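You operate a simulated robot arm through the tools that you are given. There is no shell and no other tool. Be economical: measure what you need, move in short steps, check, and stop when the job is done.

You run a simulated robot arm. Do the job below in one go: nothing can be reset, and whatever is moved stays where it is left.

Task
Turn off warmer, dryer air and washer, and drain the bath.
Fine: washer off before the drain opens; drain it empty and close the drain again; doors, drawers and lid stay shut; the washer's dial and buttons stay.

The check looks at the end state, three seconds after you hand in, the way a careful person would. Anything else that was tipped, shoved, dropped, spilled or broken makes it a failure. A push-on lid holds only when it is set on centred and level and pressed home; a screw cap is set on level and turned clockwise until tight.

Robot
A 7-joint arm with a fingered hand on a trunk, on a base that drives. Base frame: it is fixed to the floor where the robot stands at the start and does not move with it; the origin is under the middle of the robot, x ahead of it, y to its left, z up; the surface under the hand at the start is at about z = 80. Readings come in cm, rad, newtons and seconds.
With the tool pointing down near the work surface it reaches from about 20 to 74 cm from the robot's upright axis, wherever it stands. Its first joint turns from -2.897 to 2.897 rad. Places, roughly: black dial on the warmer [80, -30, 100]; black dial on the washer [0, -90, 90]; black switch on the washer [-10, -80, 90]; blue button on the dryer [20, -80, 110]; blue valve handle on the washer [-70, -80, 40]; green button on the washer [-20, -70, 90]; teal parts washer [-30, -100, 60]; white button on the washer [-20, -60, 80]. Payload 4 kg.
The TCP is the grasp point between the finger pads, 2.8 cm short of the fingertips. In the tool frame z runs along the fingers and y along their closing line. The gripper opens to 16.8 cm. The gripper's body begins 7.9 cm behind the TCP. The gripper is a hand of 4 fingers: y runs from the thumb to the fingers, the wrist lies at [0, 0, -24.9] in the tool frame.
Orientation is told as [roll, pitch, yaw] about the base's x, y, z axes, in that order, counted from this pose: with the fingers straight down and closing along the base's y, the tool's x points along the base's -x, its y along +y and its z along -z.

Tools
- The arm moves only by the tool step_arm. Its argument "motion" is a list that holds one entry, the list of rows, each a list of 6 numbers: the shift along the tool's x, y, z in units of 50 mm (1.0 is 50 mm), then the turn, a rotation vector about the tool's x, y, z in units of 8 degrees (1.0 is 8 degrees). In form: [[[dx, dy, dz, ax, ay, az], ...]]. A call has 1 to 12 rows; each row shifts and turns the commanded pose from where the row before left it, along the tool's axes as they then stand. A call with a number of a shift or a turn outside -1 to 1 is refused whole. Each row takes 0.2 s and may step no farther than 5 cm and 0.15 rad from the row before; otherwise, the whole call is refused. A pose out of reach is approached as far as the arm can. The call stops where the force on the tool passes 60 N (or 10 N more than at its start, if that is more) or the arm is blocked; 0.2 s more then pass. In this call time passes only in rows, and 0.2 s behind the last. It gives the time, the measured TCP pose, the force on the tool (base axes), the opening and the grip force at its end, in the units of the frame above (readings bear some noise), with the torque about the TCP (base axes, N m) and any sound that the robot's microphone picked up.
- Cameras (640 x 400 px; columns grow to the right, rows downward): "scene" is now at [-4.47, 7.54, 143.66]; the picture's right is [-0.99, -0.14, 0.00], its down [-0.07, 0.49, -0.87] and it looks along [0.12, -0.86, -0.49] (base axes); focal length 219 px, centre (320, 200). "wrist" rides on the gripper at [6, -6, -11] in the tool frame; the picture's right is [0.71, 0.71, 0.00], its down [-0.56, 0.56, -0.61] and it looks along [-0.43, 0.43, 0.79] (tool axes); focal length 265 px, centre (320, 200).
- camera(camera): a new picture of that camera. No time passes.
- raise_lower(by): slides the trunk up (or, below 0, down) by that many cm; the arm and the scene camera ride with it, the base frame stays. It gives what a move gives, with no picture.
- steer(legs): drives the robot by 1 to 6 legs, each [ahead, turn to the left] in cm and rad, along the robot's own axes; the way and the turn of a leg run together, so that a leg with both is an arc; at most 150 cm and 3.142 rad a leg. The arm and the cameras ride along, it lands a little off, and it stops where it bumps. It gives what a move gives.
- move_fingers(finger1, finger2, finger3, thumb_bend): sets how far each is bent, from 0 (flat) to 100 (curled in); at 30 the hand is open as for a grip, at 70 the pads meet at the TCP. One left out holds its place. A second passes; each finger stops where it meets its share of the squeeze, and holds until it gets a number again. It is the only way to open and close the hand. It gives what a move gives, with no picture; readings hold the bend of each and the force on the fingers (four entries, about 0 where the hand has none), thumb and palm.
- aim_head(pan, tilt): turns the head with the scene camera to pan (to the left, within 2.705 rad either way) and tilt (down, from -0.506 to 1.204), counted from straight ahead of the robot. It gives what a move gives.
- point_at(camera, pixels): there is no depth. For up to 12 entries [column, row, z] of the newest picture of that camera ("zoom" is the newest enlarged one), the place [x, y] in the base frame at which the ray of that pixel passes the height z, good to about 0.3 cm. No time passes.
- enlarge(camera, box): a new picture of the part [left, top, right, bottom] of that camera's present view, enlarged. No time passes.
- job_done(): hands the job in; it is judged then, once.

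Go step by step. Measure first, check grasps and placings, and put right what went wrong. The budget is 80 turns and 60 pictures, counting those below and the enlarged ones. Unless the task says otherwise, let go and move clear before handing in, and close with one line.

The tools are called after "Call:" as a command line: name --argument value ..., lists and objects as JSON in quotes. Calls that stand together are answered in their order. step_arm: Moves the arm, as the interface text tells. Its arguments: {"type":"object","properties":{"motion":{"type":"array","items":{"type":"array","items":{"type":"array","items":{"type":"number"}}}}},"required":["motion"]} The other tools are called the same way: raise_lower (by) slides the trunk up or down; move_fingers (finger1, finger2, finger3, thumb_bend) moves the fingers one by one; steer (legs) drives the base; aim_head (pan, tilt) turns the head that bears the scene camera; camera (camera) takes a picture; point_at (camera, pixels) gives the place at which the rays of pixels pass given heights; enlarge (camera, box) takes an enlarged picture of a part of a camera's view; job_done () hands the job in.

At the start:

```text
clock: 0.0
position: [13.82, -42.85, 100.02]
tcp_rot: [0.001, 0.0, 0.001]
contact_force: [-0.5, -0.2, -0.7]
ft_torque: [-0.02, 0.01, 0.0]
grip_width: 16.77
grip_force: 0.0
shape: jaw
bend: [30.0, 30.0, 30.0, 30.0]
finger forces: [0.0, 0.0, 0.1, 0.0, 0.0, 0.1]
trunk travel left (down, up): [-43.3, 15.7]
robot x, y, heading: [-0.06, 0.14, -0.001]
head pan, tilt: [-1.428, 0.515]
```

scene: 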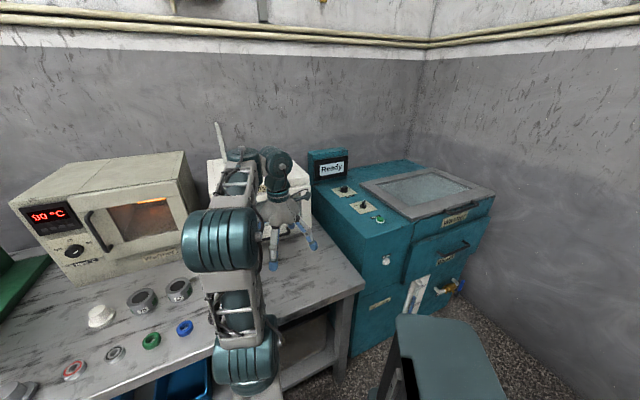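
wrist: 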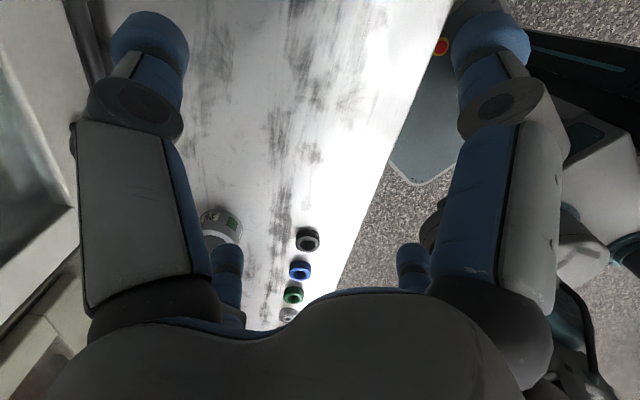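

The scene shows the warmer on the left (dial around px 75,250), the dryer behind the arm, and the washer on the right with its panel, buttons and valve. I'll enlarge these areas first.

Call:
enlarge --camera "scene" --box '[300, 140, 500, 265]'

Call:
enlarge --camera "scene" --box '[340, 220, 500, 320]'

Call:
enlarge --camera "scene" --box '[0, 150, 200, 275]'

Call:
enlarge --camera "scene" --box '[190, 130, 350, 230]'

```text
3.20 times, centred on (400, 202) of scene
```

zoom: 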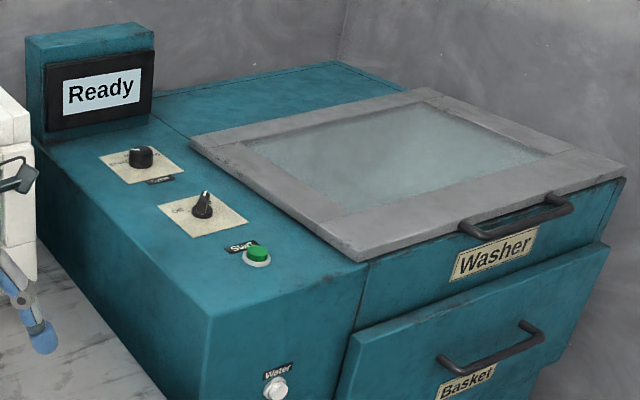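

```text
4.00 times, centred on (420, 270) of scene
```

zoom: 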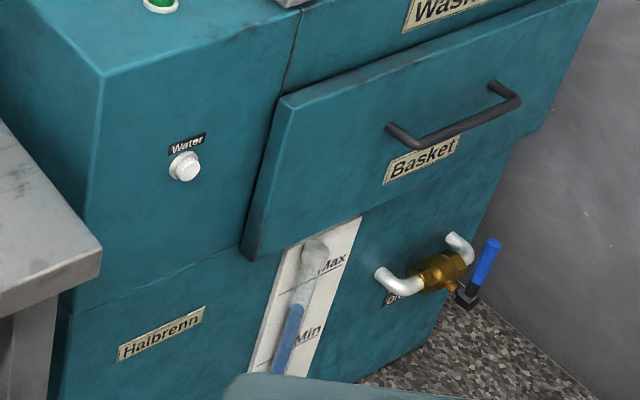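

```text
3.20 times, centred on (100, 212) of scene
```

zoom: 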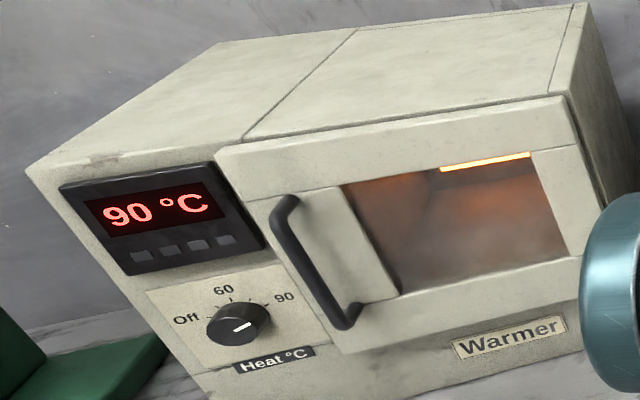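

```text
4.00 times, centred on (270, 180) of scene
```

zoom: 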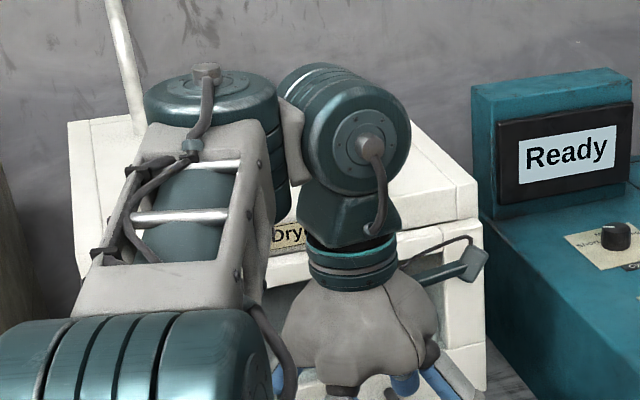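

The washer switch (px ~402,203) points away from "Off", and the warmer dial (px ~75,250) points at 90. I'll look at the area near the robot and the washer front from another head angle.

Call:
aim_head --pan -2.0 --tilt 0.8

Call:
camera --camera "scene"

```text
clock: 1.0
position: [13.9, -43.0, 99.91]
tcp_rot: [0.0, 0.0, 0.002]
contact_force: [0.8, 0.5, -0.1]
ft_torque: [-0.01, -0.01, 0.02]
grip_width: 16.79
grip_force: 0.0
shape: jaw
bend: [30.0, 30.0, 30.0, 30.0]
finger forces: [0.1, 0.0, 0.1, 0.0, 0.0, 0.1]
trunk travel left (down, up): [-43.3, 15.7]
robot x, y, heading: [0.08, -0.05, 0.003]
head pan, tilt: [-2.0, 0.799]
```

```text
53 pictures are left
```

scene: 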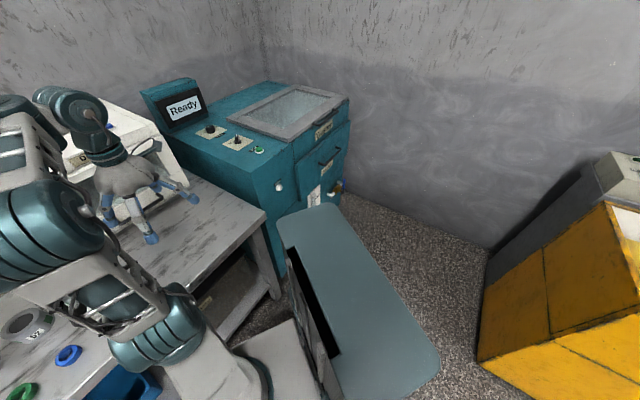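

The teal plate is the robot's own rear deck. I'll take an enlarged view of the washer panel and measure its controls.

Call:
enlarge --camera "scene" --box '[190, 110, 290, 172]'

Call:
point_at --camera "scene" --pixels '[[210, 130, 90], [237, 141, 90], [258, 150, 90], [279, 186, 80], [340, 185, 40], [340, 185, 45], [273, 177, 90], [265, 210, 80], [285, 212, 40]]'

Call:
point_at --camera "zoom" --pixels '[[300, 190, 90], [300, 190, 92]]'

```text
6.40 times, centred on (240, 141) of scene
```

zoom: 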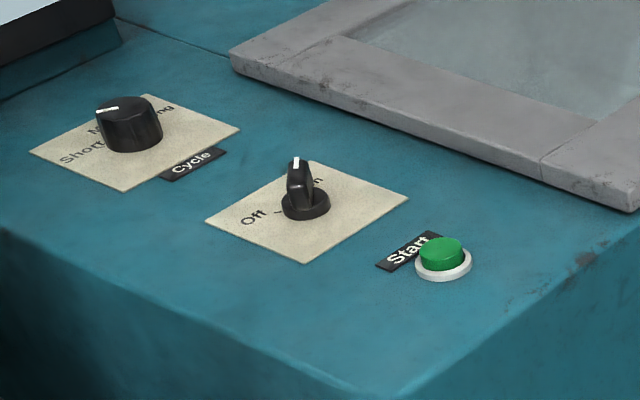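

```text
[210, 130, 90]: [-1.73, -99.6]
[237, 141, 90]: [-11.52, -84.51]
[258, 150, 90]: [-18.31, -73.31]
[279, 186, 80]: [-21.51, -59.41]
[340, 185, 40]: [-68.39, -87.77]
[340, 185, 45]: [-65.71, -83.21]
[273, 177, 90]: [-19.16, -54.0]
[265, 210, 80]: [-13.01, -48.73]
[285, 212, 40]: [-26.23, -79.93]
```

```text
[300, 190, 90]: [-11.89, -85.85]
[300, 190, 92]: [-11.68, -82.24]
```

The washer is rotated about 28° (front line from the white button to the valve), and its switch reads "Off – On". Now I'll look toward the warmer and the floor ahead.

Call:
aim_head --pan -0.5 --tilt 0.75

Call:
camera --camera "scene"

```text
clock: 2.6
position: [13.91, -42.95, 99.94]
tcp_rot: [-0.002, 0.0, 0.001]
contact_force: [0.6, -0.1, 0.4]
ft_torque: [-0.02, 0.03, -0.03]
grip_width: 16.78
grip_force: 0.0
shape: jaw
bend: [30.0, 30.0, 30.0, 30.0]
finger forces: [0.0, 0.1, 0.1, 0.0, 0.0, 0.1]
trunk travel left (down, up): [-43.3, 15.7]
robot x, y, heading: [-0.35, -0.15, -0.004]
head pan, tilt: [-0.499, 0.75]
```

```text
51 pictures are left
```

scene: 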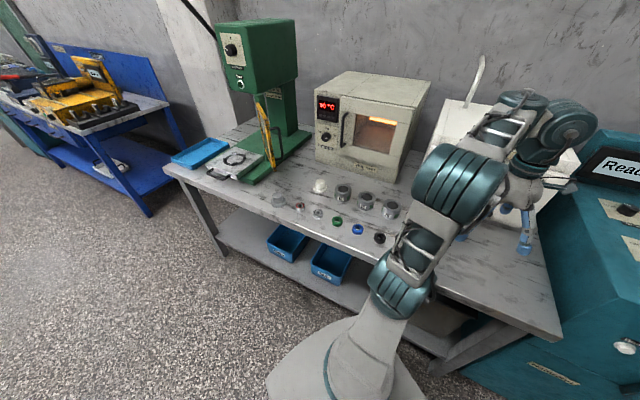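

The bench's front edge runs from px (165,165) to (560,340), and the warmer dial is at ~(327,137). I'll measure these and zoom in on the warmer and dryer.

Call:
point_at --camera "scene" --pixels '[[165, 165, 80], [560, 340, 80], [326, 137, 97], [326, 137, 95], [344, 155, 80], [391, 181, 80], [313, 155, 80], [320, 187, 85], [343, 192, 85], [365, 202, 85], [390, 210, 85], [379, 240, 82]]'

Call:
enlarge --camera "scene" --box '[295, 70, 439, 160]'

Call:
enlarge --camera "scene" --box '[420, 60, 580, 160]'

```text
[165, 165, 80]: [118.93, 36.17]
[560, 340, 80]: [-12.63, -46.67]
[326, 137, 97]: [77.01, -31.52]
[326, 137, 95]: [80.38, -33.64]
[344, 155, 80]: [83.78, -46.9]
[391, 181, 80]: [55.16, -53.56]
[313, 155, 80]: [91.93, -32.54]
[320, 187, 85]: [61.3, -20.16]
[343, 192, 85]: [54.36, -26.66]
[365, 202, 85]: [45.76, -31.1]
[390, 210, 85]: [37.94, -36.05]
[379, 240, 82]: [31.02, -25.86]
```

```text
4.44 times, centred on (367, 115) of scene
```

zoom: 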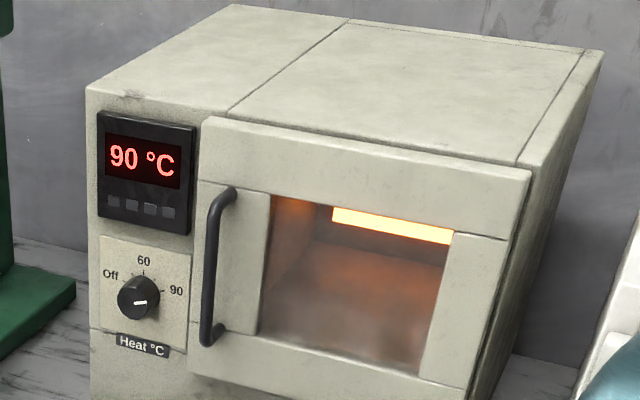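

```text
4.00 times, centred on (500, 110) of scene
```

zoom: 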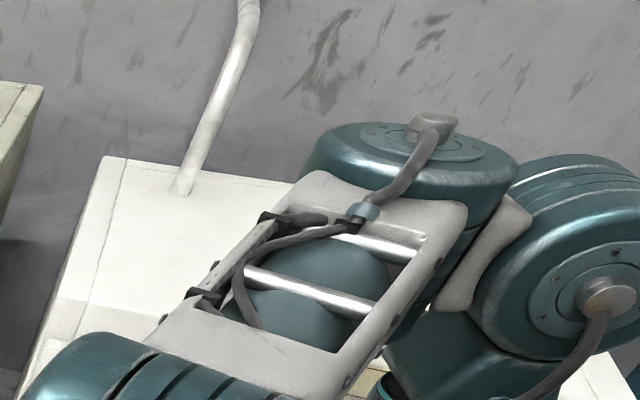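

The bench and its machines sit about 32° rotated to the robot, with the bench edge about 33 cm from my axis. Before turning I'll check my own footprint on the washer side.

Call:
aim_head --pan -2.2 --tilt 1.15

Call:
camera --camera "scene"

```text
clock: 4.3
position: [13.91, -42.96, 99.94]
tcp_rot: [0.001, -0.001, -0.001]
contact_force: [-0.6, -0.1, 0.7]
ft_torque: [0.0, 0.0, -0.01]
grip_width: 16.79
grip_force: 0.1
shape: jaw
bend: [30.0, 30.0, 30.0, 30.0]
finger forces: [0.0, 0.1, 0.0, 0.1, 0.0, 0.1]
trunk travel left (down, up): [-43.3, 15.7]
robot x, y, heading: [0.12, 0.26, -0.004]
head pan, tilt: [-2.201, 1.15]
```

```text
48 pictures are left
```

scene: 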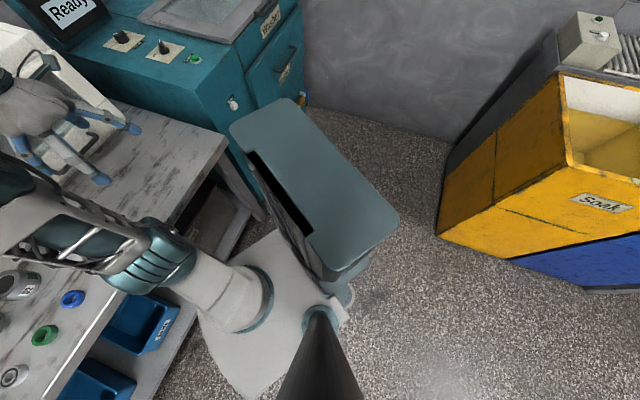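

The gray plate carries the arm and the teal cabinet is behind it; I'll measure their corners.

Call:
point_at --camera "scene" --pixels '[[232, 130, 60], [302, 100, 60], [398, 215, 60], [330, 270, 60], [232, 130, 40], [302, 100, 40], [398, 215, 40], [330, 270, 40], [275, 232, 30], [197, 312, 30], [250, 300, 50], [320, 330, 30]]'

```text
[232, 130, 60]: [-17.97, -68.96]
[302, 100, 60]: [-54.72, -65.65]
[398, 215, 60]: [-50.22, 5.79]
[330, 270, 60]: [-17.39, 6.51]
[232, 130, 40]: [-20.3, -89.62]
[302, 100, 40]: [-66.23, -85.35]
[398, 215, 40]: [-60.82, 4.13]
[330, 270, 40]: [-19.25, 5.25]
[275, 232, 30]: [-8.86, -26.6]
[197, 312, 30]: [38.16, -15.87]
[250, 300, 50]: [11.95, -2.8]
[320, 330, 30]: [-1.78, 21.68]
```

The teal cabinet is just the trunk top (z≈115), and my footprint is about ±27 cm. Turning left 0.56 rad to run parallel with the bench only pulls the base away from it.

Call:
steer --legs '[[0, 0.56]]'

Call:
aim_head --pan -1.6 --tilt 0.6

Call:
camera --camera "scene"

```text
clock: 6.2
position: [34.42, -29.17, 100.0]
tcp_rot: [-0.002, 0.001, 0.555]
contact_force: [0.3, 0.4, 0.7]
ft_torque: [0.05, -0.02, 0.02]
grip_width: 16.8
grip_force: 0.0
shape: jaw
bend: [30.0, 30.0, 30.0, 30.0]
finger forces: [0.0, 0.0, 0.0, 0.0, 0.0, 0.0]
trunk travel left (down, up): [-43.3, 15.7]
robot x, y, heading: [-0.2, 0.03, 0.553]
head pan, tilt: [-2.201, 1.15]
```

```text
clock: 7.2
position: [34.36, -29.14, 100.05]
tcp_rot: [0.0, -0.001, 0.555]
contact_force: [0.5, 0.0, -0.4]
ft_torque: [0.01, 0.0, -0.03]
grip_width: 16.8
grip_force: 0.0
shape: jaw
bend: [30.0, 30.0, 30.0, 30.0]
finger forces: [0.1, 0.1, 0.0, 0.0, 0.1, 0.0]
trunk travel left (down, up): [-43.3, 15.7]
robot x, y, heading: [-0.22, -0.14, 0.555]
head pan, tilt: [-1.6, 0.6]
```

```text
47 pictures are left
```

scene: 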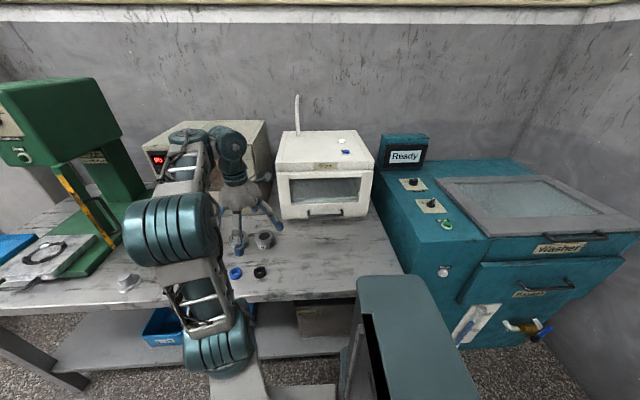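

The view is now square to the machines. I'll enlarge the dryer top and the washer's gauge and valve.

Call:
enlarge --camera "scene" --box '[270, 90, 382, 220]'

Call:
enlarge --camera "scene" --box '[440, 260, 600, 360]'

Call:
enlarge --camera "scene" --box '[380, 165, 476, 245]'

Call:
point_at --camera "scene" --pixels '[[345, 152, 110], [412, 181, 90], [431, 203, 90], [447, 225, 90], [443, 271, 75], [540, 330, 40], [512, 326, 40], [475, 320, 40], [460, 340, 40], [488, 237, 90], [278, 165, 106], [373, 168, 106]]'

```text
3.08 times, centred on (326, 155) of scene
```

zoom: 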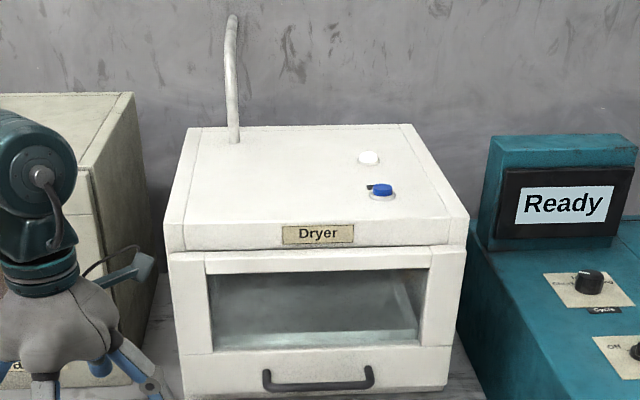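

```text
4.00 times, centred on (520, 310) of scene
```

zoom: 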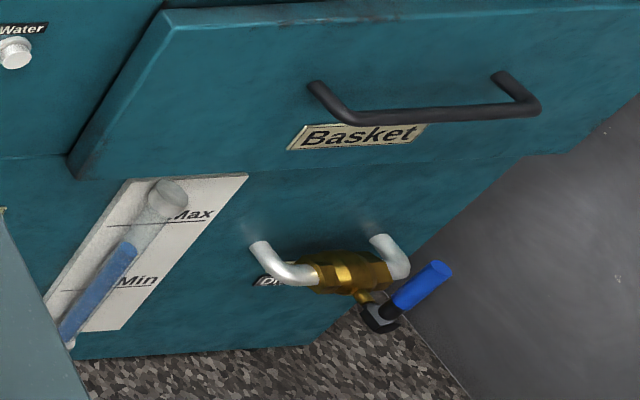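

```text
5.00 times, centred on (428, 205) of scene
```

zoom: 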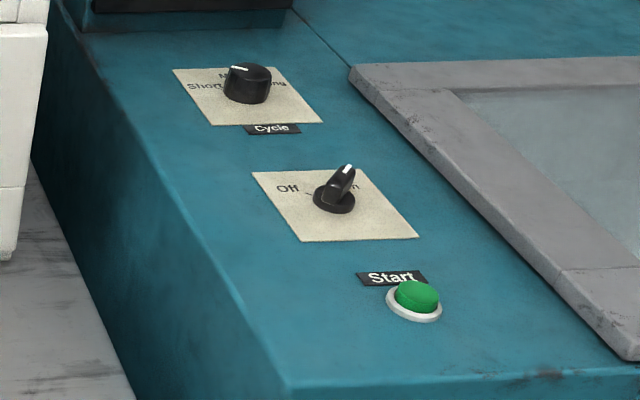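

```text
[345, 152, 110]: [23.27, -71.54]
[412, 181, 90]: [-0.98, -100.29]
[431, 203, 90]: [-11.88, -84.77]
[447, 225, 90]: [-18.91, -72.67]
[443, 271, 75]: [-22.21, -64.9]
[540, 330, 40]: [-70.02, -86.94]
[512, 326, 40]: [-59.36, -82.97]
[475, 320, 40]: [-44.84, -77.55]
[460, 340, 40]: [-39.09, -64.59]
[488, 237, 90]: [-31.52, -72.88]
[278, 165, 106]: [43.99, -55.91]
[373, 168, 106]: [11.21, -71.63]
```

The washer switch is a lever pointing to "On", the valve handle stands vertical (closed, across its pipe), and the dryer's blue air button is on top. I'll raise the trunk for clearance and back along the bench to the washer.

Call:
raise_lower --by 12

Call:
steer --legs '[[-52, 0]]'

Call:
camera --camera "scene"

Call:
camera --camera "wrist"

```text
clock: 8.8
position: [34.42, -29.15, 111.99]
tcp_rot: [0.001, -0.001, 0.554]
contact_force: [0.5, 0.2, -0.2]
ft_torque: [0.01, 0.01, 0.0]
grip_width: 16.81
grip_force: 0.0
shape: jaw
bend: [30.0, 30.0, 30.0, 30.0]
finger forces: [0.0, 0.0, 0.1, 0.0, 0.0, 0.1]
trunk travel left (down, up): [-55.3, 3.7]
robot x, y, heading: [-0.0, -0.1, 0.55]
head pan, tilt: [-1.6, 0.6]
```

```text
clock: 11.8
position: [-9.85, -56.58, 112.03]
tcp_rot: [0.0, 0.001, 0.556]
contact_force: [-0.1, 0.1, 0.3]
ft_torque: [-0.05, -0.01, 0.04]
grip_width: 16.81
grip_force: 0.1
shape: jaw
bend: [30.0, 30.0, 30.0, 30.0]
finger forces: [0.1, 0.0, 0.1, 0.0, 0.0, 0.0]
trunk travel left (down, up): [-55.3, 3.7]
robot x, y, heading: [-44.33, -27.49, 0.558]
head pan, tilt: [-1.6, 0.6]
```

```text
43 pictures are left
```

scene: 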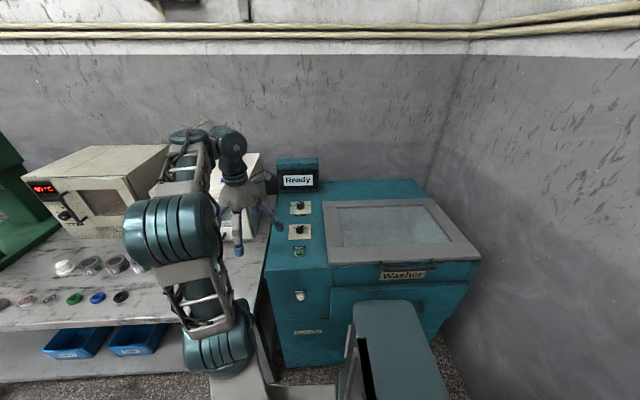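

```text
42 pictures are left
```

wrist: 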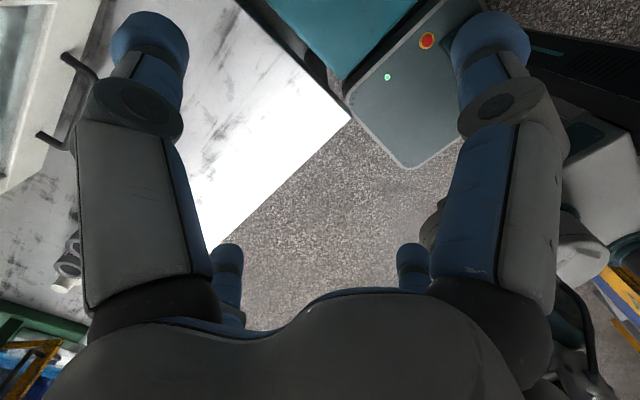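

All the washer panel controls line up at column ~299. I'll measure them at two heights to triangulate against the earlier view.

Call:
enlarge --camera "scene" --box '[270, 190, 350, 240]'

Call:
point_at --camera "scene" --pixels '[[299, 230, 90], [299, 230, 85], [299, 251, 90], [299, 251, 85], [300, 296, 80], [300, 296, 70], [325, 196, 90], [331, 265, 90], [277, 270, 90], [280, 198, 90]]'

```text
8.00 times, centred on (310, 215) of scene
```

zoom: 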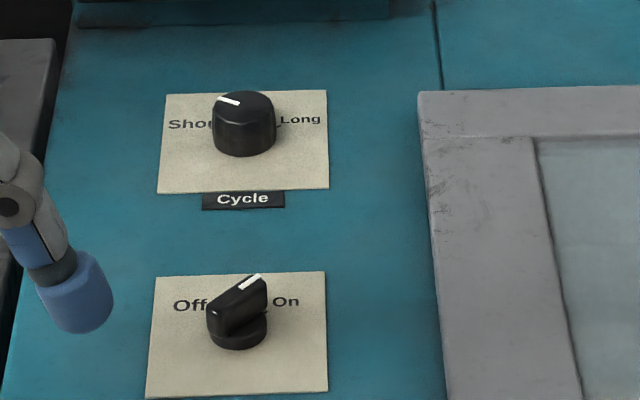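

```text
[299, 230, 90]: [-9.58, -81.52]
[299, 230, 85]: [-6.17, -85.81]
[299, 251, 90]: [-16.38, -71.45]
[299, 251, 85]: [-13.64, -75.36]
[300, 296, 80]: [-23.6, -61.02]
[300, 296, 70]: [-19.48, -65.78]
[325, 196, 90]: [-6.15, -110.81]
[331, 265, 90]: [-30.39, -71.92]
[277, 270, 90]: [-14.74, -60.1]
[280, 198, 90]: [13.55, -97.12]
```

The switch is a winged knob whose pointer is at "On" (upper right), so it needs about a 90° counterclockwise turn to "Off". It triangulates to about (-12,-78.5, ~93), so I'll move the hand above it.

Call:
step_arm --motion '[[[0.536, -0.7, 0, 0, 0, 0], [0.536, -0.7, 0, 0, 0, 0], [0.536, -0.7, 0, 0, 0, 0], [0.536, -0.7, 0, 0, 0, 0], [0.536, -0.7, 0, 0, 0, 0]]]'

Call:
camera --camera "wrist"

Call:
camera --camera "scene"

```text
clock: 13.0
position: [-12.13, -78.63, 111.79]
tcp_rot: [0.002, 0.0, 0.557]
contact_force: [-1.2, 0.0, -0.2]
ft_torque: [-0.02, 0.0, -0.02]
grip_width: 16.81
grip_force: 0.1
shape: jaw
bend: [30.0, 30.0, 30.0, 30.0]
finger forces: [0.0, 0.0, 0.0, 0.0, 0.0, 0.0]
trunk travel left (down, up): [-55.3, 3.7]
robot x, y, heading: [-44.25, -27.43, 0.561]
head pan, tilt: [-1.6, 0.6]
```

```text
40 pictures are left
```

wrist: 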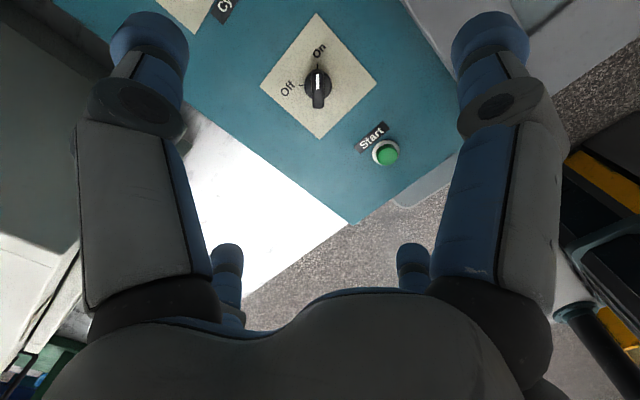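

```text
39 pictures are left
```

scene: 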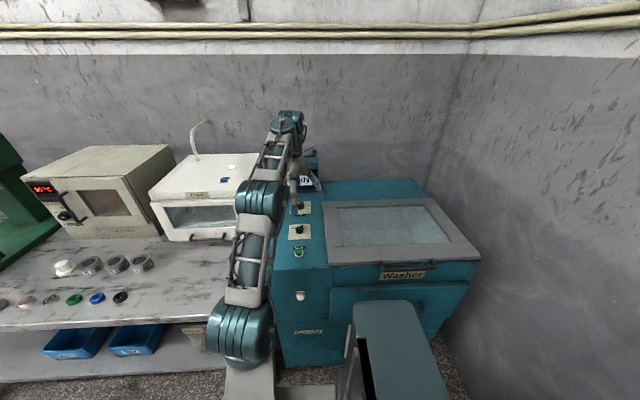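

The wrist view shows the knob clearly at (317,88), with its wing and white pointer at "On". I'll measure it from here.

Call:
enlarge --camera "wrist" --box '[250, 10, 410, 170]'

Call:
point_at --camera "wrist" --pixels '[[317, 92, 91], [317, 92, 94], [387, 155, 91], [387, 155, 94], [348, 222, 91], [348, 222, 88]]'

Call:
point_at --camera "scene" --pixels '[[298, 231, 91], [298, 231, 94], [299, 252, 91], [299, 252, 94]]'

```text
2.50 times, centred on (330, 90) of wrist
```

zoom: 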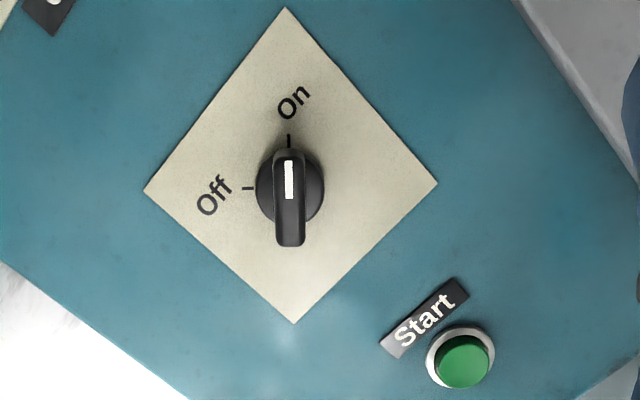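

```text
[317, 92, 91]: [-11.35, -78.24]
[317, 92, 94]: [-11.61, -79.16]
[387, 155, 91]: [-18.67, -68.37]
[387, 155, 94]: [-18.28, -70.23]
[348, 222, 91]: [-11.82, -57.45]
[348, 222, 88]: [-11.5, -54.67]
```

```text
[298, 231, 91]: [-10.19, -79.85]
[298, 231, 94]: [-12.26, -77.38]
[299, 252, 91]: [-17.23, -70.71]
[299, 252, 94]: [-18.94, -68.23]
```

The knob axis is at about (-11.5,-78.7) with its top near z≈94. I need to know which fingers form a pair, so I'll flatten fingers 1 and 3 and look.

Call:
move_fingers --finger1 0 --finger3 0 --finger2 55 --thumb_bend 55

Call:
camera --camera "wrist"

```text
clock: 14.0
position: [-11.82, -78.46, 111.96]
tcp_rot: [-0.001, 0.001, 0.559]
contact_force: [0.1, -0.1, 0.4]
ft_torque: [0.01, 0.03, -0.03]
grip_width: 12.05
grip_force: 0.1
shape: fingers
bend: [0.0, 55.0, 0.0, 55.0]
finger forces: [0.0, 0.0, 0.1, 0.0, 0.0, 0.0]
trunk travel left (down, up): [-55.3, 3.7]
robot x, y, heading: [-44.39, -27.34, 0.557]
head pan, tilt: [-1.6, 0.6]
```

```text
37 pictures are left
```

wrist: 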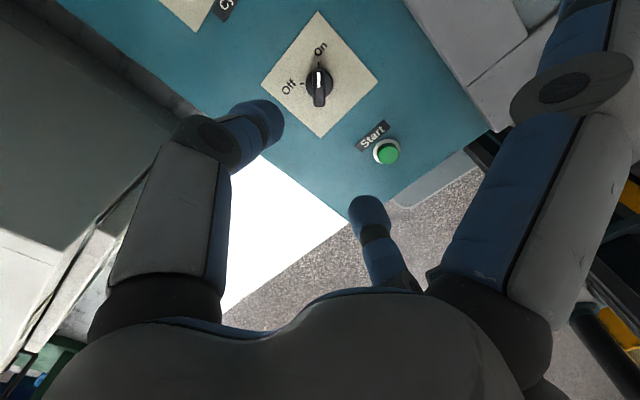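

Finger 2 opposes the thumb along tool y, and fingers 1 and 3 lie along x. I'll set all to 50, turn +45° so fingers 1/3 straddle the wing's flats, and come down partway.

Call:
move_fingers --finger1 50 --finger2 50 --finger3 50 --thumb_bend 50

Call:
step_arm --motion '[[[-0.03, -0.074, 0, 0, 0, 0], [0, 0, 0, 0, 0, 0.9375], [0, 0, 0, 0, 0, 0.9375], [0, 0, 0, 0, 0, 0.9375], [0, 0, 0, 0, 0, 0.9375], [0, 0, 0, 0, 0, 0.9375], [0, 0, 0, 0, 0, 0.9375], [0, 0, 0.6, 0, 0, 0], [0, 0, 0.6, 0, 0, 0], [0, 0, 0.6, 0, 0, 0], [0, 0, 0.4, 0, 0, 0]]]'

Call:
camera --camera "wrist"

```text
clock: 15.0
position: [-11.86, -78.46, 111.86]
tcp_rot: [0.0, 0.0, 0.558]
contact_force: [0.8, -1.0, 0.2]
ft_torque: [0.0, -0.04, 0.02]
grip_width: 5.72
grip_force: 0.1
shape: fingers
bend: [50.0, 50.0, 50.0, 50.0]
finger forces: [0.0, 0.0, 0.1, 0.1, 0.0, 0.1]
trunk travel left (down, up): [-55.3, 3.7]
robot x, y, heading: [-44.38, -27.52, 0.554]
head pan, tilt: [-1.6, 0.6]
```

```text
clock: 17.4
position: [-15.54, -75.87, 99.98]
tcp_rot: [0.006, -0.048, -0.022]
contact_force: [-0.6, -0.1, -0.2]
ft_torque: [0.01, 0.05, -0.01]
grip_width: 5.75
grip_force: 0.1
shape: fingers
bend: [50.0, 50.0, 50.0, 50.0]
finger forces: [0.0, 0.0, 0.0, 0.1, 0.0, 0.1]
out of reach, approached as far as the arm can: row 3, 4, 5, 6
trunk travel left (down, up): [-55.3, 3.7]
robot x, y, heading: [-44.17, -27.38, 0.559]
head pan, tilt: [-1.6, 0.6]
```

```text
36 pictures are left
```

wrist: 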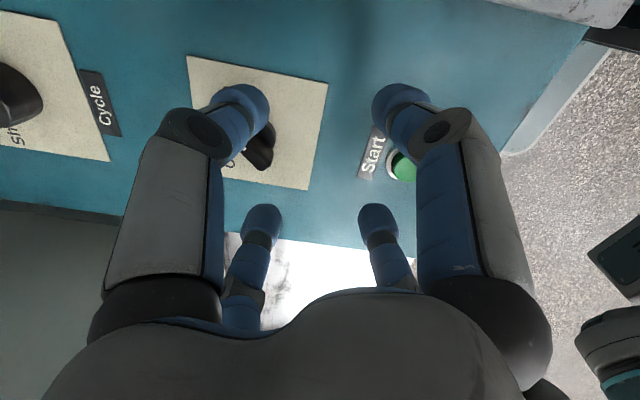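

Joint 7 ran out of range turning that way, leaving the hand offset but touching nothing. I'll lift and turn the other way, to the mirror grip with finger 2 and the thumb on the flats.

Call:
step_arm --motion '[[[0, 0, -0.9, 0, 0, 0], [0, 0, -0.9, 0, 0, 0], [0, 0, 0, 0, 0, -0.9375], [0, 0, 0, 0, 0, -0.9375], [0, 0, 0, 0, 0, -0.9375], [0, 0, 0, 0, 0, -0.9375], [0, 0, 0, 0, 0, -0.9375], [0, 0, 0, 0, 0, -0.9375], [0, 0, 0, 0, 0, -0.9375]]]'

Call:
step_arm --motion '[[[0, 0, 0, 0, 0, -0.9375], [0, 0, 0, 0, 0, -0.9375], [0, 0, 0, 0, 0, -0.9375], [0, 0, 0, 0, 0, -0.9375], [0, 0, 0, 0, 0, -0.9375]]]'

```text
clock: 19.4
position: [-15.94, -75.88, 108.91]
tcp_rot: [-0.035, -0.035, 0.898]
contact_force: [-0.3, 0.6, 0.2]
ft_torque: [0.0, -0.01, 0.0]
grip_width: 5.74
grip_force: 0.0
shape: fingers
bend: [50.0, 50.0, 50.0, 50.0]
finger forces: [0.1, 0.1, 0.0, 0.0, 0.1, 0.1]
trunk travel left (down, up): [-55.3, 3.7]
robot x, y, heading: [-44.29, -27.69, 0.558]
head pan, tilt: [-1.6, 0.6]
```

```text
clock: 20.6
position: [-15.95, -75.77, 108.91]
tcp_rot: [-0.05, -0.008, 1.553]
contact_force: [-0.2, -0.6, 0.0]
ft_torque: [0.0, 0.02, 0.0]
grip_width: 5.74
grip_force: 0.0
shape: fingers
bend: [50.0, 50.0, 50.0, 50.0]
finger forces: [0.1, 0.0, 0.1, 0.0, 0.1, 0.1]
trunk travel left (down, up): [-55.3, 3.7]
robot x, y, heading: [-44.48, -27.39, 0.553]
head pan, tilt: [-1.6, 0.6]
```

The hand is now on the far side of the joint range. I'll level it, set yaw to 1.34, re-centre over the knob and come down partway.

Call:
step_arm --motion '[[[0, 0, 0, -0.358, 0.057, 0.75], [0, 0, 0, 0, 0, 0.75], [0.185, -0.5, 0, 0, 0, 0], [0.185, -0.5, 0, 0, 0, 0], [0, 0, 0.8, 0, 0, 0], [0, 0, 0.8, 0, 0, 0]]]'

Call:
camera --camera "wrist"

```text
clock: 22.0
position: [-11.48, -78.8, 100.86]
tcp_rot: [0.001, -0.003, 1.34]
contact_force: [-0.1, 1.0, 0.0]
ft_torque: [0.01, -0.01, -0.01]
grip_width: 5.72
grip_force: 0.0
shape: fingers
bend: [50.0, 50.0, 50.0, 50.0]
finger forces: [0.0, 0.0, 0.0, 0.0, 0.1, 0.0]
trunk travel left (down, up): [-55.3, 3.7]
robot x, y, heading: [-44.16, -27.38, 0.556]
head pan, tilt: [-1.6, 0.6]
```

```text
35 pictures are left
```

wrist: 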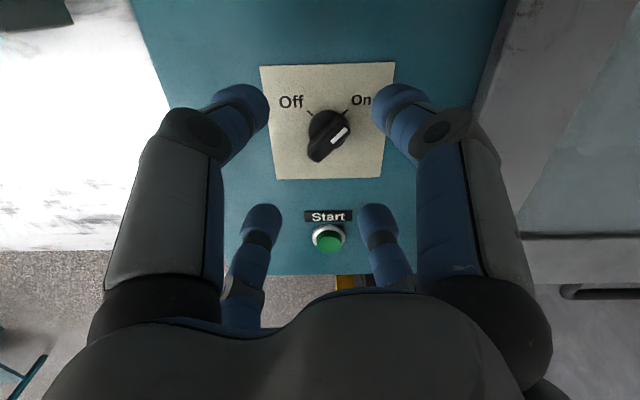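

The wing runs toward the x fingers, with the thumb and finger 2 across its flats, as planned. I'll check the centring from this view.

Call:
point_at --camera "wrist" --pixels '[[330, 140, 91.5], [328, 136, 93], [328, 134, 94]]'

Call:
enlarge --camera "wrist" --box '[260, 60, 400, 190]'

```text
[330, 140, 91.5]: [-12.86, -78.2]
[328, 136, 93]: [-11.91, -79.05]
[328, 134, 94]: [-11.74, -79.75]
```

```text
3.08 times, centred on (330, 125) of wrist
```

zoom: 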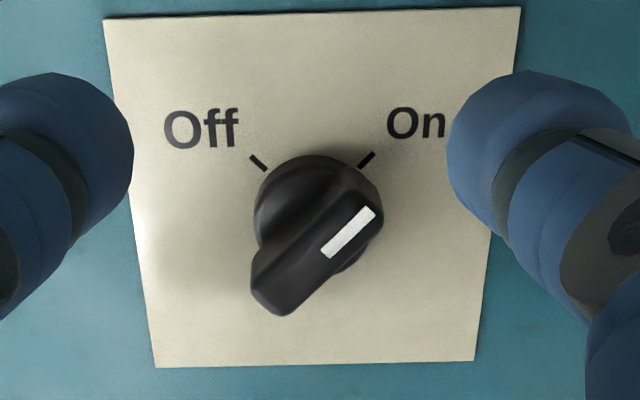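

The axis is within about 4 mm. I'll nudge and descend so the fingertips stand beside the wing at z≈92.7, then close finger 2 and the thumb first.

Call:
step_arm --motion '[[[0.018, 0.078, 0.4, 0, 0, 0], [0, 0, 0.4, 0, 0, 0], [0, 0, 0.27, 0, 0, 0]]]'

Call:
move_fingers --finger2 72 --thumb_bend 72

Call:
camera --camera "wrist"

```text
clock: 22.8
position: [-11.76, -78.71, 95.66]
tcp_rot: [0.001, 0.002, 1.341]
contact_force: [-0.5, 0.1, 11.7]
ft_torque: [0.39, 0.05, -0.02]
grip_width: 5.75
grip_force: 5.8
shape: fingers
bend: [50.0, 50.0, 50.0, 50.0]
finger forces: [0.1, 3.9, 6.5, 0.0, 1.3, 0.0]
trunk travel left (down, up): [-55.3, 3.7]
robot x, y, heading: [-44.35, -27.65, 0.556]
head pan, tilt: [-1.6, 0.6]
```

```text
clock: 23.8
position: [-11.7, -78.75, 95.73]
tcp_rot: [-0.001, 0.002, 1.343]
contact_force: [6.1, -3.0, 22.5]
ft_torque: [-0.15, -0.35, 0.04]
grip_width: 3.88
grip_force: 22.9
shape: fingers
bend: [50.0, 67.0, 50.0, 68.0]
finger forces: [0.0, 13.6, 0.2, 0.1, 32.7, 0.0]
trunk travel left (down, up): [-55.3, 3.7]
robot x, y, heading: [-44.12, -27.64, 0.558]
head pan, tilt: [-1.6, 0.6]
```

```text
33 pictures are left
```

wrist: 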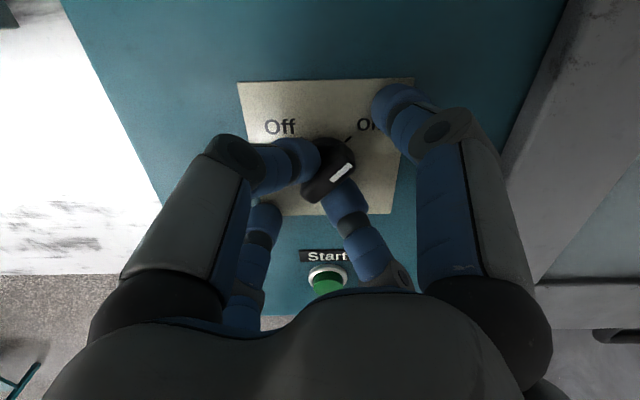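

The wing is gripped (finger 2 at 13.6 N, thumb at 32.7 N) with some downward press. I'll lift 4 mm and begin the counterclockwise twist.

Call:
step_arm --motion '[[[0, 0, -0.08, 0, 0, 0], [0, 0, 0, 0, 0, -0.9375], [0, 0, 0, 0, 0, -0.9375], [0, 0, 0, 0, 0, -0.9375], [0, 0, 0, 0, 0, -0.9375], [0, 0, 0, 0, 0, -0.9375], [0, 0, 0, 0, 0, -0.9375], [0, 0, 0, 0, 0, -0.9375]]]'

Call:
camera --camera "wrist"

```text
clock: 25.6
position: [-12.1, -78.82, 96.01]
tcp_rot: [-0.002, 0.0, 2.255]
contact_force: [-5.0, -0.1, 1.1]
ft_torque: [-0.09, 0.25, -0.05]
grip_width: 3.81
grip_force: 4.9
shape: fingers
bend: [50.0, 66.0, 50.0, 70.0]
finger forces: [0.0, 7.0, 0.0, 0.1, 2.5, 0.0]
trunk travel left (down, up): [-55.3, 3.7]
robot x, y, heading: [-44.12, -27.34, 0.557]
head pan, tilt: [-1.6, 0.6]
```

```text
32 pictures are left
```

wrist: 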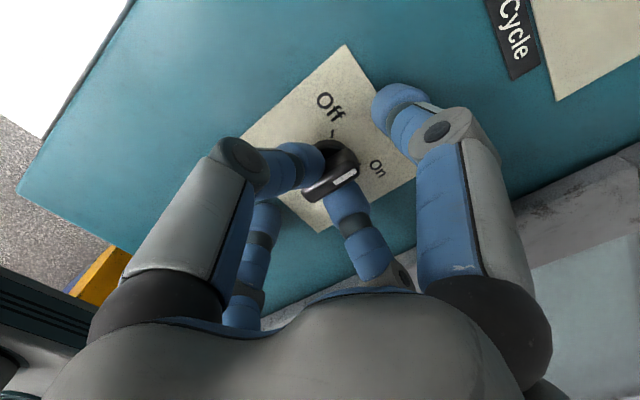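

The wing is following, lagging the hand a little. I'll continue the twist.

Call:
step_arm --motion '[[[0, 0, 0, 0, 0, -0.9375], [0, 0, 0, 0, 0, -0.9375], [0, 0, 0, 0, 0, -0.9375], [0, 0, 0, 0, 0, -0.9375], [0, 0, 0, 0, 0, -0.9375], [0, 0, 0, 0, 0, -0.9375], [0, 0, 0, 0, 0, -0.9375]]]'

Call:
enlarge --camera "wrist" --box '[240, 70, 440, 230]'

```text
clock: 27.2
position: [-12.03, -78.77, 96.0]
tcp_rot: [0.0, 0.0, -3.11]
contact_force: [-5.4, -6.8, 2.8]
ft_torque: [-0.25, 0.12, -0.1]
grip_width: 3.78
grip_force: 6.6
shape: fingers
bend: [50.0, 65.0, 50.0, 71.0]
finger forces: [0.0, 11.8, 0.0, 0.0, 1.9, 0.0]
trunk travel left (down, up): [-55.3, 3.7]
robot x, y, heading: [-44.61, -27.43, 0.555]
head pan, tilt: [-1.6, 0.6]
```

```text
2.50 times, centred on (340, 150) of wrist
```

zoom: 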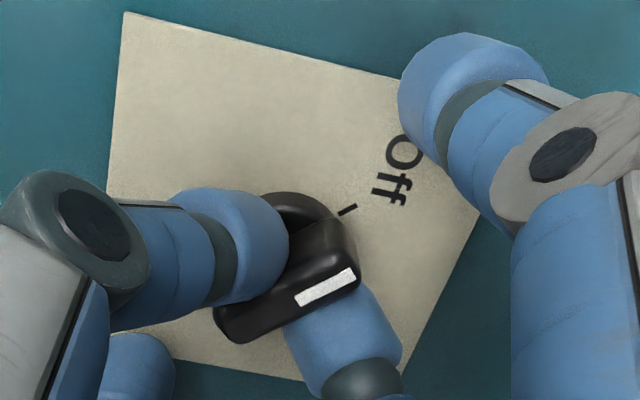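

The pointer is nearly at the Off tick. I'll give it a little more, then release, lift and look.

Call:
step_arm --motion '[[[0, 0, 0, 0, 0, -0.9], [0, 0, 0, 0, 0, -0.9]]]'

Call:
move_fingers --finger2 50 --thumb_bend 50

Call:
step_arm --motion '[[[0, 0, -0.8, 0, 0, 0], [0, 0, -0.8, 0, 0, 0]]]'

Call:
camera --camera "wrist"

Call:
enlarge --camera "scene" --box '[240, 140, 380, 280]'

```text
clock: 27.8
position: [-12.09, -78.79, 96.01]
tcp_rot: [0.0, 0.0, -2.863]
contact_force: [-7.1, -7.9, 4.9]
ft_torque: [-0.28, 0.15, -0.26]
grip_width: 3.78
grip_force: 11.7
shape: fingers
bend: [50.0, 65.0, 50.0, 71.0]
finger forces: [0.0, 17.7, 0.1, 0.0, 5.1, 0.1]
trunk travel left (down, up): [-55.3, 3.7]
robot x, y, heading: [-44.4, -27.46, 0.557]
head pan, tilt: [-1.6, 0.6]
```

```text
clock: 28.8
position: [-11.79, -78.76, 95.9]
tcp_rot: [0.0, -0.002, -2.859]
contact_force: [0.5, -1.1, 0.2]
ft_torque: [-0.01, 0.01, -0.02]
grip_width: 5.72
grip_force: 0.0
shape: fingers
bend: [50.0, 50.0, 50.0, 50.0]
finger forces: [0.1, 0.0, 0.0, 0.0, 0.0, 0.0]
trunk travel left (down, up): [-55.3, 3.7]
robot x, y, heading: [-44.24, -27.36, 0.558]
head pan, tilt: [-1.6, 0.6]
```

```text
clock: 29.4
position: [-12.02, -78.67, 104.15]
tcp_rot: [-0.001, -0.002, -2.861]
contact_force: [-0.1, -0.3, -0.2]
ft_torque: [0.03, -0.02, 0.0]
grip_width: 5.73
grip_force: 0.0
shape: fingers
bend: [50.0, 50.0, 50.0, 50.0]
finger forces: [0.0, 0.0, 0.1, 0.0, 0.1, 0.0]
trunk travel left (down, up): [-55.3, 3.7]
robot x, y, heading: [-44.41, -27.27, 0.552]
head pan, tilt: [-1.6, 0.6]
```

```text
30 pictures are left
```

wrist: 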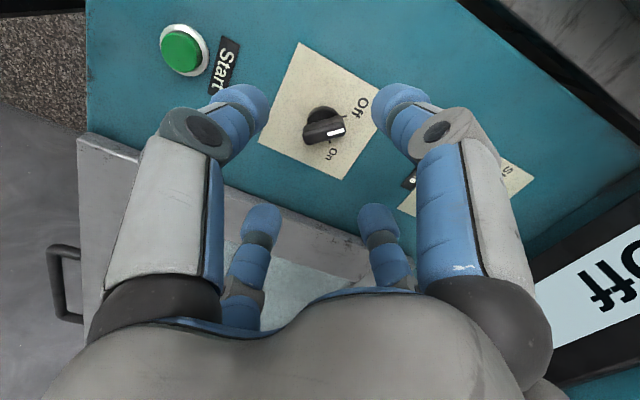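

```text
2.86 times, centred on (310, 210) of scene
```

zoom: 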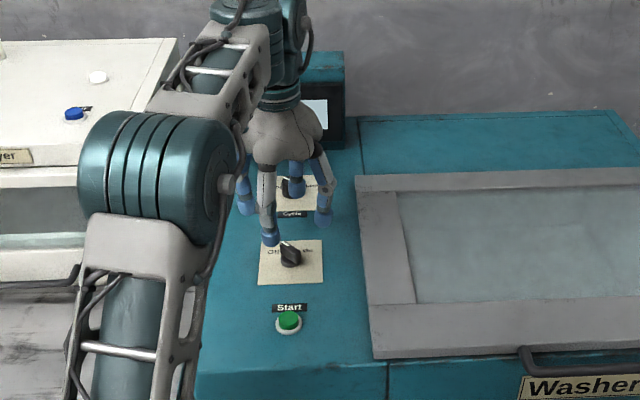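

The washer display now reads "Off" and the knob is at the Off tick. Since I'm already facing along the bench, I'll do the dryer and warmer next and then loop back to the valve, starting by triangulating the blue button (zoom px 75,113).

Call:
point_at --camera "zoom" --pixels '[[75, 113, 106], [75, 113, 110], [75, 113, 114], [178, 40, 106], [10, 148, 106]]'

Call:
step_arm --motion '[[[0, 0, -0.9, 0, 0, 0], [0, 0, -0.9, 0, 0, 0]]]'

```text
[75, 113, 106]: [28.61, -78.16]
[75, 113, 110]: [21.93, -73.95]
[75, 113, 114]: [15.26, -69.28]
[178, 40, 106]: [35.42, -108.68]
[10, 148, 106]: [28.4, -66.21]
```

```text
clock: 30.0
position: [-11.87, -78.69, 113.18]
tcp_rot: [-0.002, 0.0, -2.859]
contact_force: [-0.4, 0.8, 1.1]
ft_torque: [-0.01, 0.02, 0.01]
grip_width: 5.74
grip_force: 0.0
shape: fingers
bend: [50.0, 50.0, 50.0, 50.0]
finger forces: [0.0, 0.0, 0.1, 0.0, 0.0, 0.0]
trunk travel left (down, up): [-55.3, 3.7]
robot x, y, heading: [-44.44, -27.63, 0.558]
head pan, tilt: [-1.6, 0.6]
```

The blue button is at about (24.7,-75.7,108). I'll retract the hand, close it into a fist and drive 33 cm along the bench.

Call:
step_arm --motion '[[[-0.26, -0.95, 0, 0, 0, 0], [-0.26, -0.95, 0, 0, 0, 0], [-0.26, -0.95, 0, 0, 0, 0], [-0.26, -0.95, 0, 0, 0, 0], [-0.26, -0.95, 0, 0, 0, 0]]]'

Call:
move_fingers --finger1 70 --finger2 70 --finger3 70 --thumb_bend 70

Call:
steer --legs '[[33, 0]]'

Call:
camera --camera "scene"

```text
clock: 31.2
position: [-24.77, -57.46, 113.22]
tcp_rot: [0.001, 0.0, -2.859]
contact_force: [1.2, 0.0, -0.5]
ft_torque: [-0.04, 0.0, 0.01]
grip_width: 5.74
grip_force: 0.0
shape: fingers
bend: [50.0, 50.0, 50.0, 50.0]
finger forces: [0.0, 0.1, 0.1, 0.0, 0.0, 0.0]
trunk travel left (down, up): [-55.3, 3.7]
robot x, y, heading: [-44.66, -27.58, 0.554]
head pan, tilt: [-1.6, 0.6]
```

```text
clock: 32.2
position: [-24.74, -57.62, 113.06]
tcp_rot: [-0.002, -0.002, -2.86]
contact_force: [-0.3, -0.1, -0.7]
ft_torque: [0.03, -0.02, -0.01]
grip_width: 0.18
grip_force: 0.1
shape: fingers
bend: [69.0, 69.0, 69.0, 69.0]
finger forces: [0.0, 0.1, 0.1, 0.0, 0.1, 0.1]
trunk travel left (down, up): [-55.3, 3.7]
robot x, y, heading: [-44.1, -27.64, 0.559]
head pan, tilt: [-1.6, 0.6]
```

```text
clock: 34.4
position: [3.12, -40.25, 112.96]
tcp_rot: [-0.001, -0.001, -2.86]
contact_force: [-0.1, 0.4, 0.5]
ft_torque: [-0.01, 0.0, 0.0]
grip_width: 0.17
grip_force: 0.1
shape: fingers
bend: [69.0, 69.0, 69.0, 69.0]
finger forces: [0.1, 0.1, 0.0, 0.0, 0.1, 0.1]
trunk travel left (down, up): [-55.3, 3.7]
robot x, y, heading: [-16.7, -10.33, 0.561]
head pan, tilt: [-1.6, 0.6]
```

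```text
28 pictures are left
```

scene: 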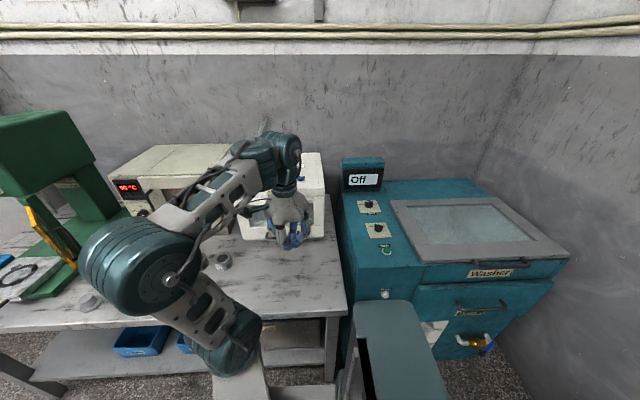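

The robot is abeam of the dryer. I'll raise the fist, extend it toward the button and tilt the fingers 25° outward for reach.

Call:
step_arm --motion '[[[0, 0, -0.9, 0, 0, 0], [0.24, 0.88, -0.2, 0, 0, 0], [0.24, 0.88, -0.2, 0, 0, 0], [0.24, 0.88, -0.1, 0, 0, 0], [0.24, 0.88, 0, 0, 0, 0], [0.24, 0.88, 0, 0, 0, 0], [0, 0, 0, -0.75, 0.21, 0], [0, 0, 0, -0.75, 0.21, 0], [0, 0, 0, -0.75, 0.21, 0], [0, 0, 0, -0.75, 0.21, 0]]]'

Call:
camera --camera "wrist"

Call:
camera --camera "scene"

```text
clock: 36.6
position: [13.37, -56.76, 119.84]
tcp_rot: [0.382, 0.098, -2.837]
contact_force: [1.1, 1.2, 0.7]
ft_torque: [-0.06, 0.15, -0.1]
grip_width: 0.14
grip_force: 0.0
shape: fingers
bend: [69.0, 69.0, 69.0, 69.0]
finger forces: [0.0, 0.0, 0.0, 0.1, 0.1, 0.1]
out of reach, approached as far as the arm can: row 6, 10
trunk travel left (down, up): [-55.3, 3.7]
robot x, y, heading: [-16.52, -9.99, 0.556]
head pan, tilt: [-1.6, 0.6]
```

```text
27 pictures are left
```

wrist: 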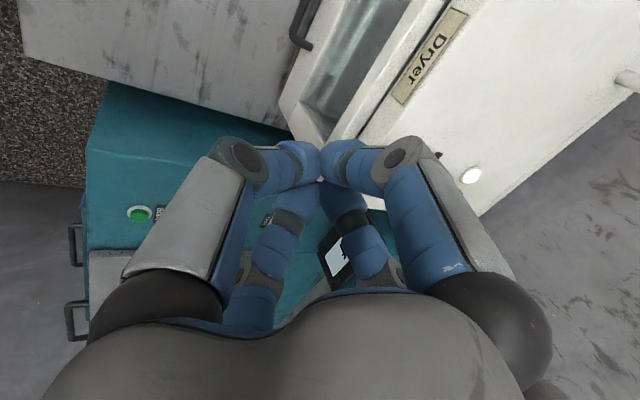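

```text
26 pictures are left
```

scene: 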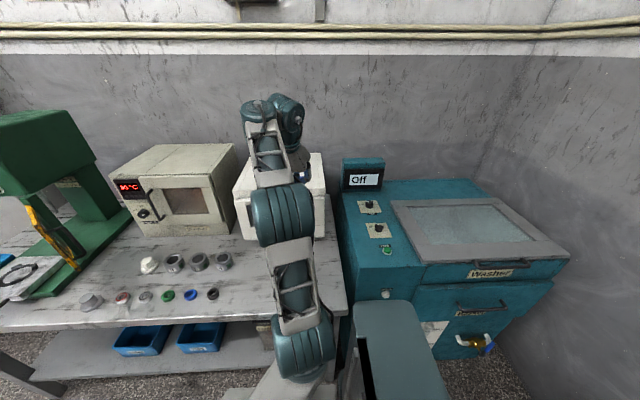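

The blue button isn't in the wrist view yet and the reach is high. I'll raise the trunk and tilt the hand to about 45° so the wrist sits lower and closer, then re-measure.

Call:
raise_lower --by 3.5

Call:
step_arm --motion '[[[0, 0, 0, -0.65, 0.18, 0], [0, 0, 0, -0.65, 0.18, 0], [0, 0, 0, -0.65, 0.18, 0], [0, 0, 0, -0.65, 0.18, 0]]]'

Call:
enlarge --camera "scene" --box '[230, 120, 340, 190]'

```text
clock: 37.4
position: [13.04, -56.97, 123.33]
tcp_rot: [0.38, 0.101, -2.839]
contact_force: [0.5, 0.0, -0.3]
ft_torque: [-0.02, -0.02, 0.03]
grip_width: 0.15
grip_force: 0.1
shape: fingers
bend: [69.0, 69.0, 69.0, 69.0]
finger forces: [0.0, 0.1, 0.0, 0.0, 0.0, 0.0]
trunk travel left (down, up): [-58.8, 0.2]
robot x, y, heading: [-16.29, -10.08, 0.553]
head pan, tilt: [-1.6, 0.6]
```

```text
clock: 37.8
position: [16.45, -60.58, 124.2]
tcp_rot: [0.506, 0.14, -2.882]
contact_force: [-1.2, 0.9, -0.3]
ft_torque: [-0.07, -0.02, 0.0]
grip_width: 0.17
grip_force: 0.1
shape: fingers
bend: [69.0, 69.0, 69.0, 69.0]
finger forces: [0.1, 0.1, 0.1, 0.0, 0.0, 0.1]
trunk travel left (down, up): [-58.8, 0.2]
robot x, y, heading: [-16.42, -9.88, 0.555]
head pan, tilt: [-1.6, 0.6]
stopped in row 2: the arm was blocked; the commanded pose is now the measured one
```

```text
5.71 times, centred on (285, 155) of scene
```

zoom: 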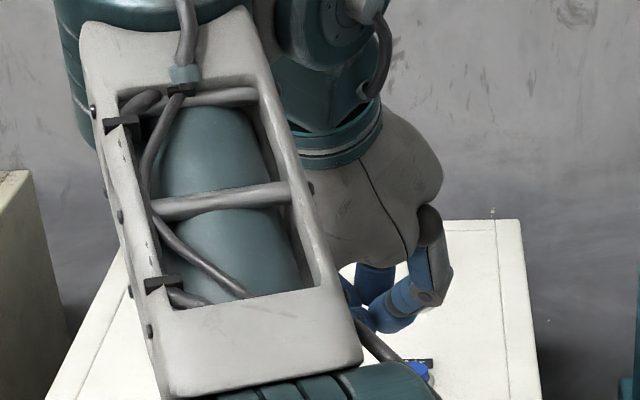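

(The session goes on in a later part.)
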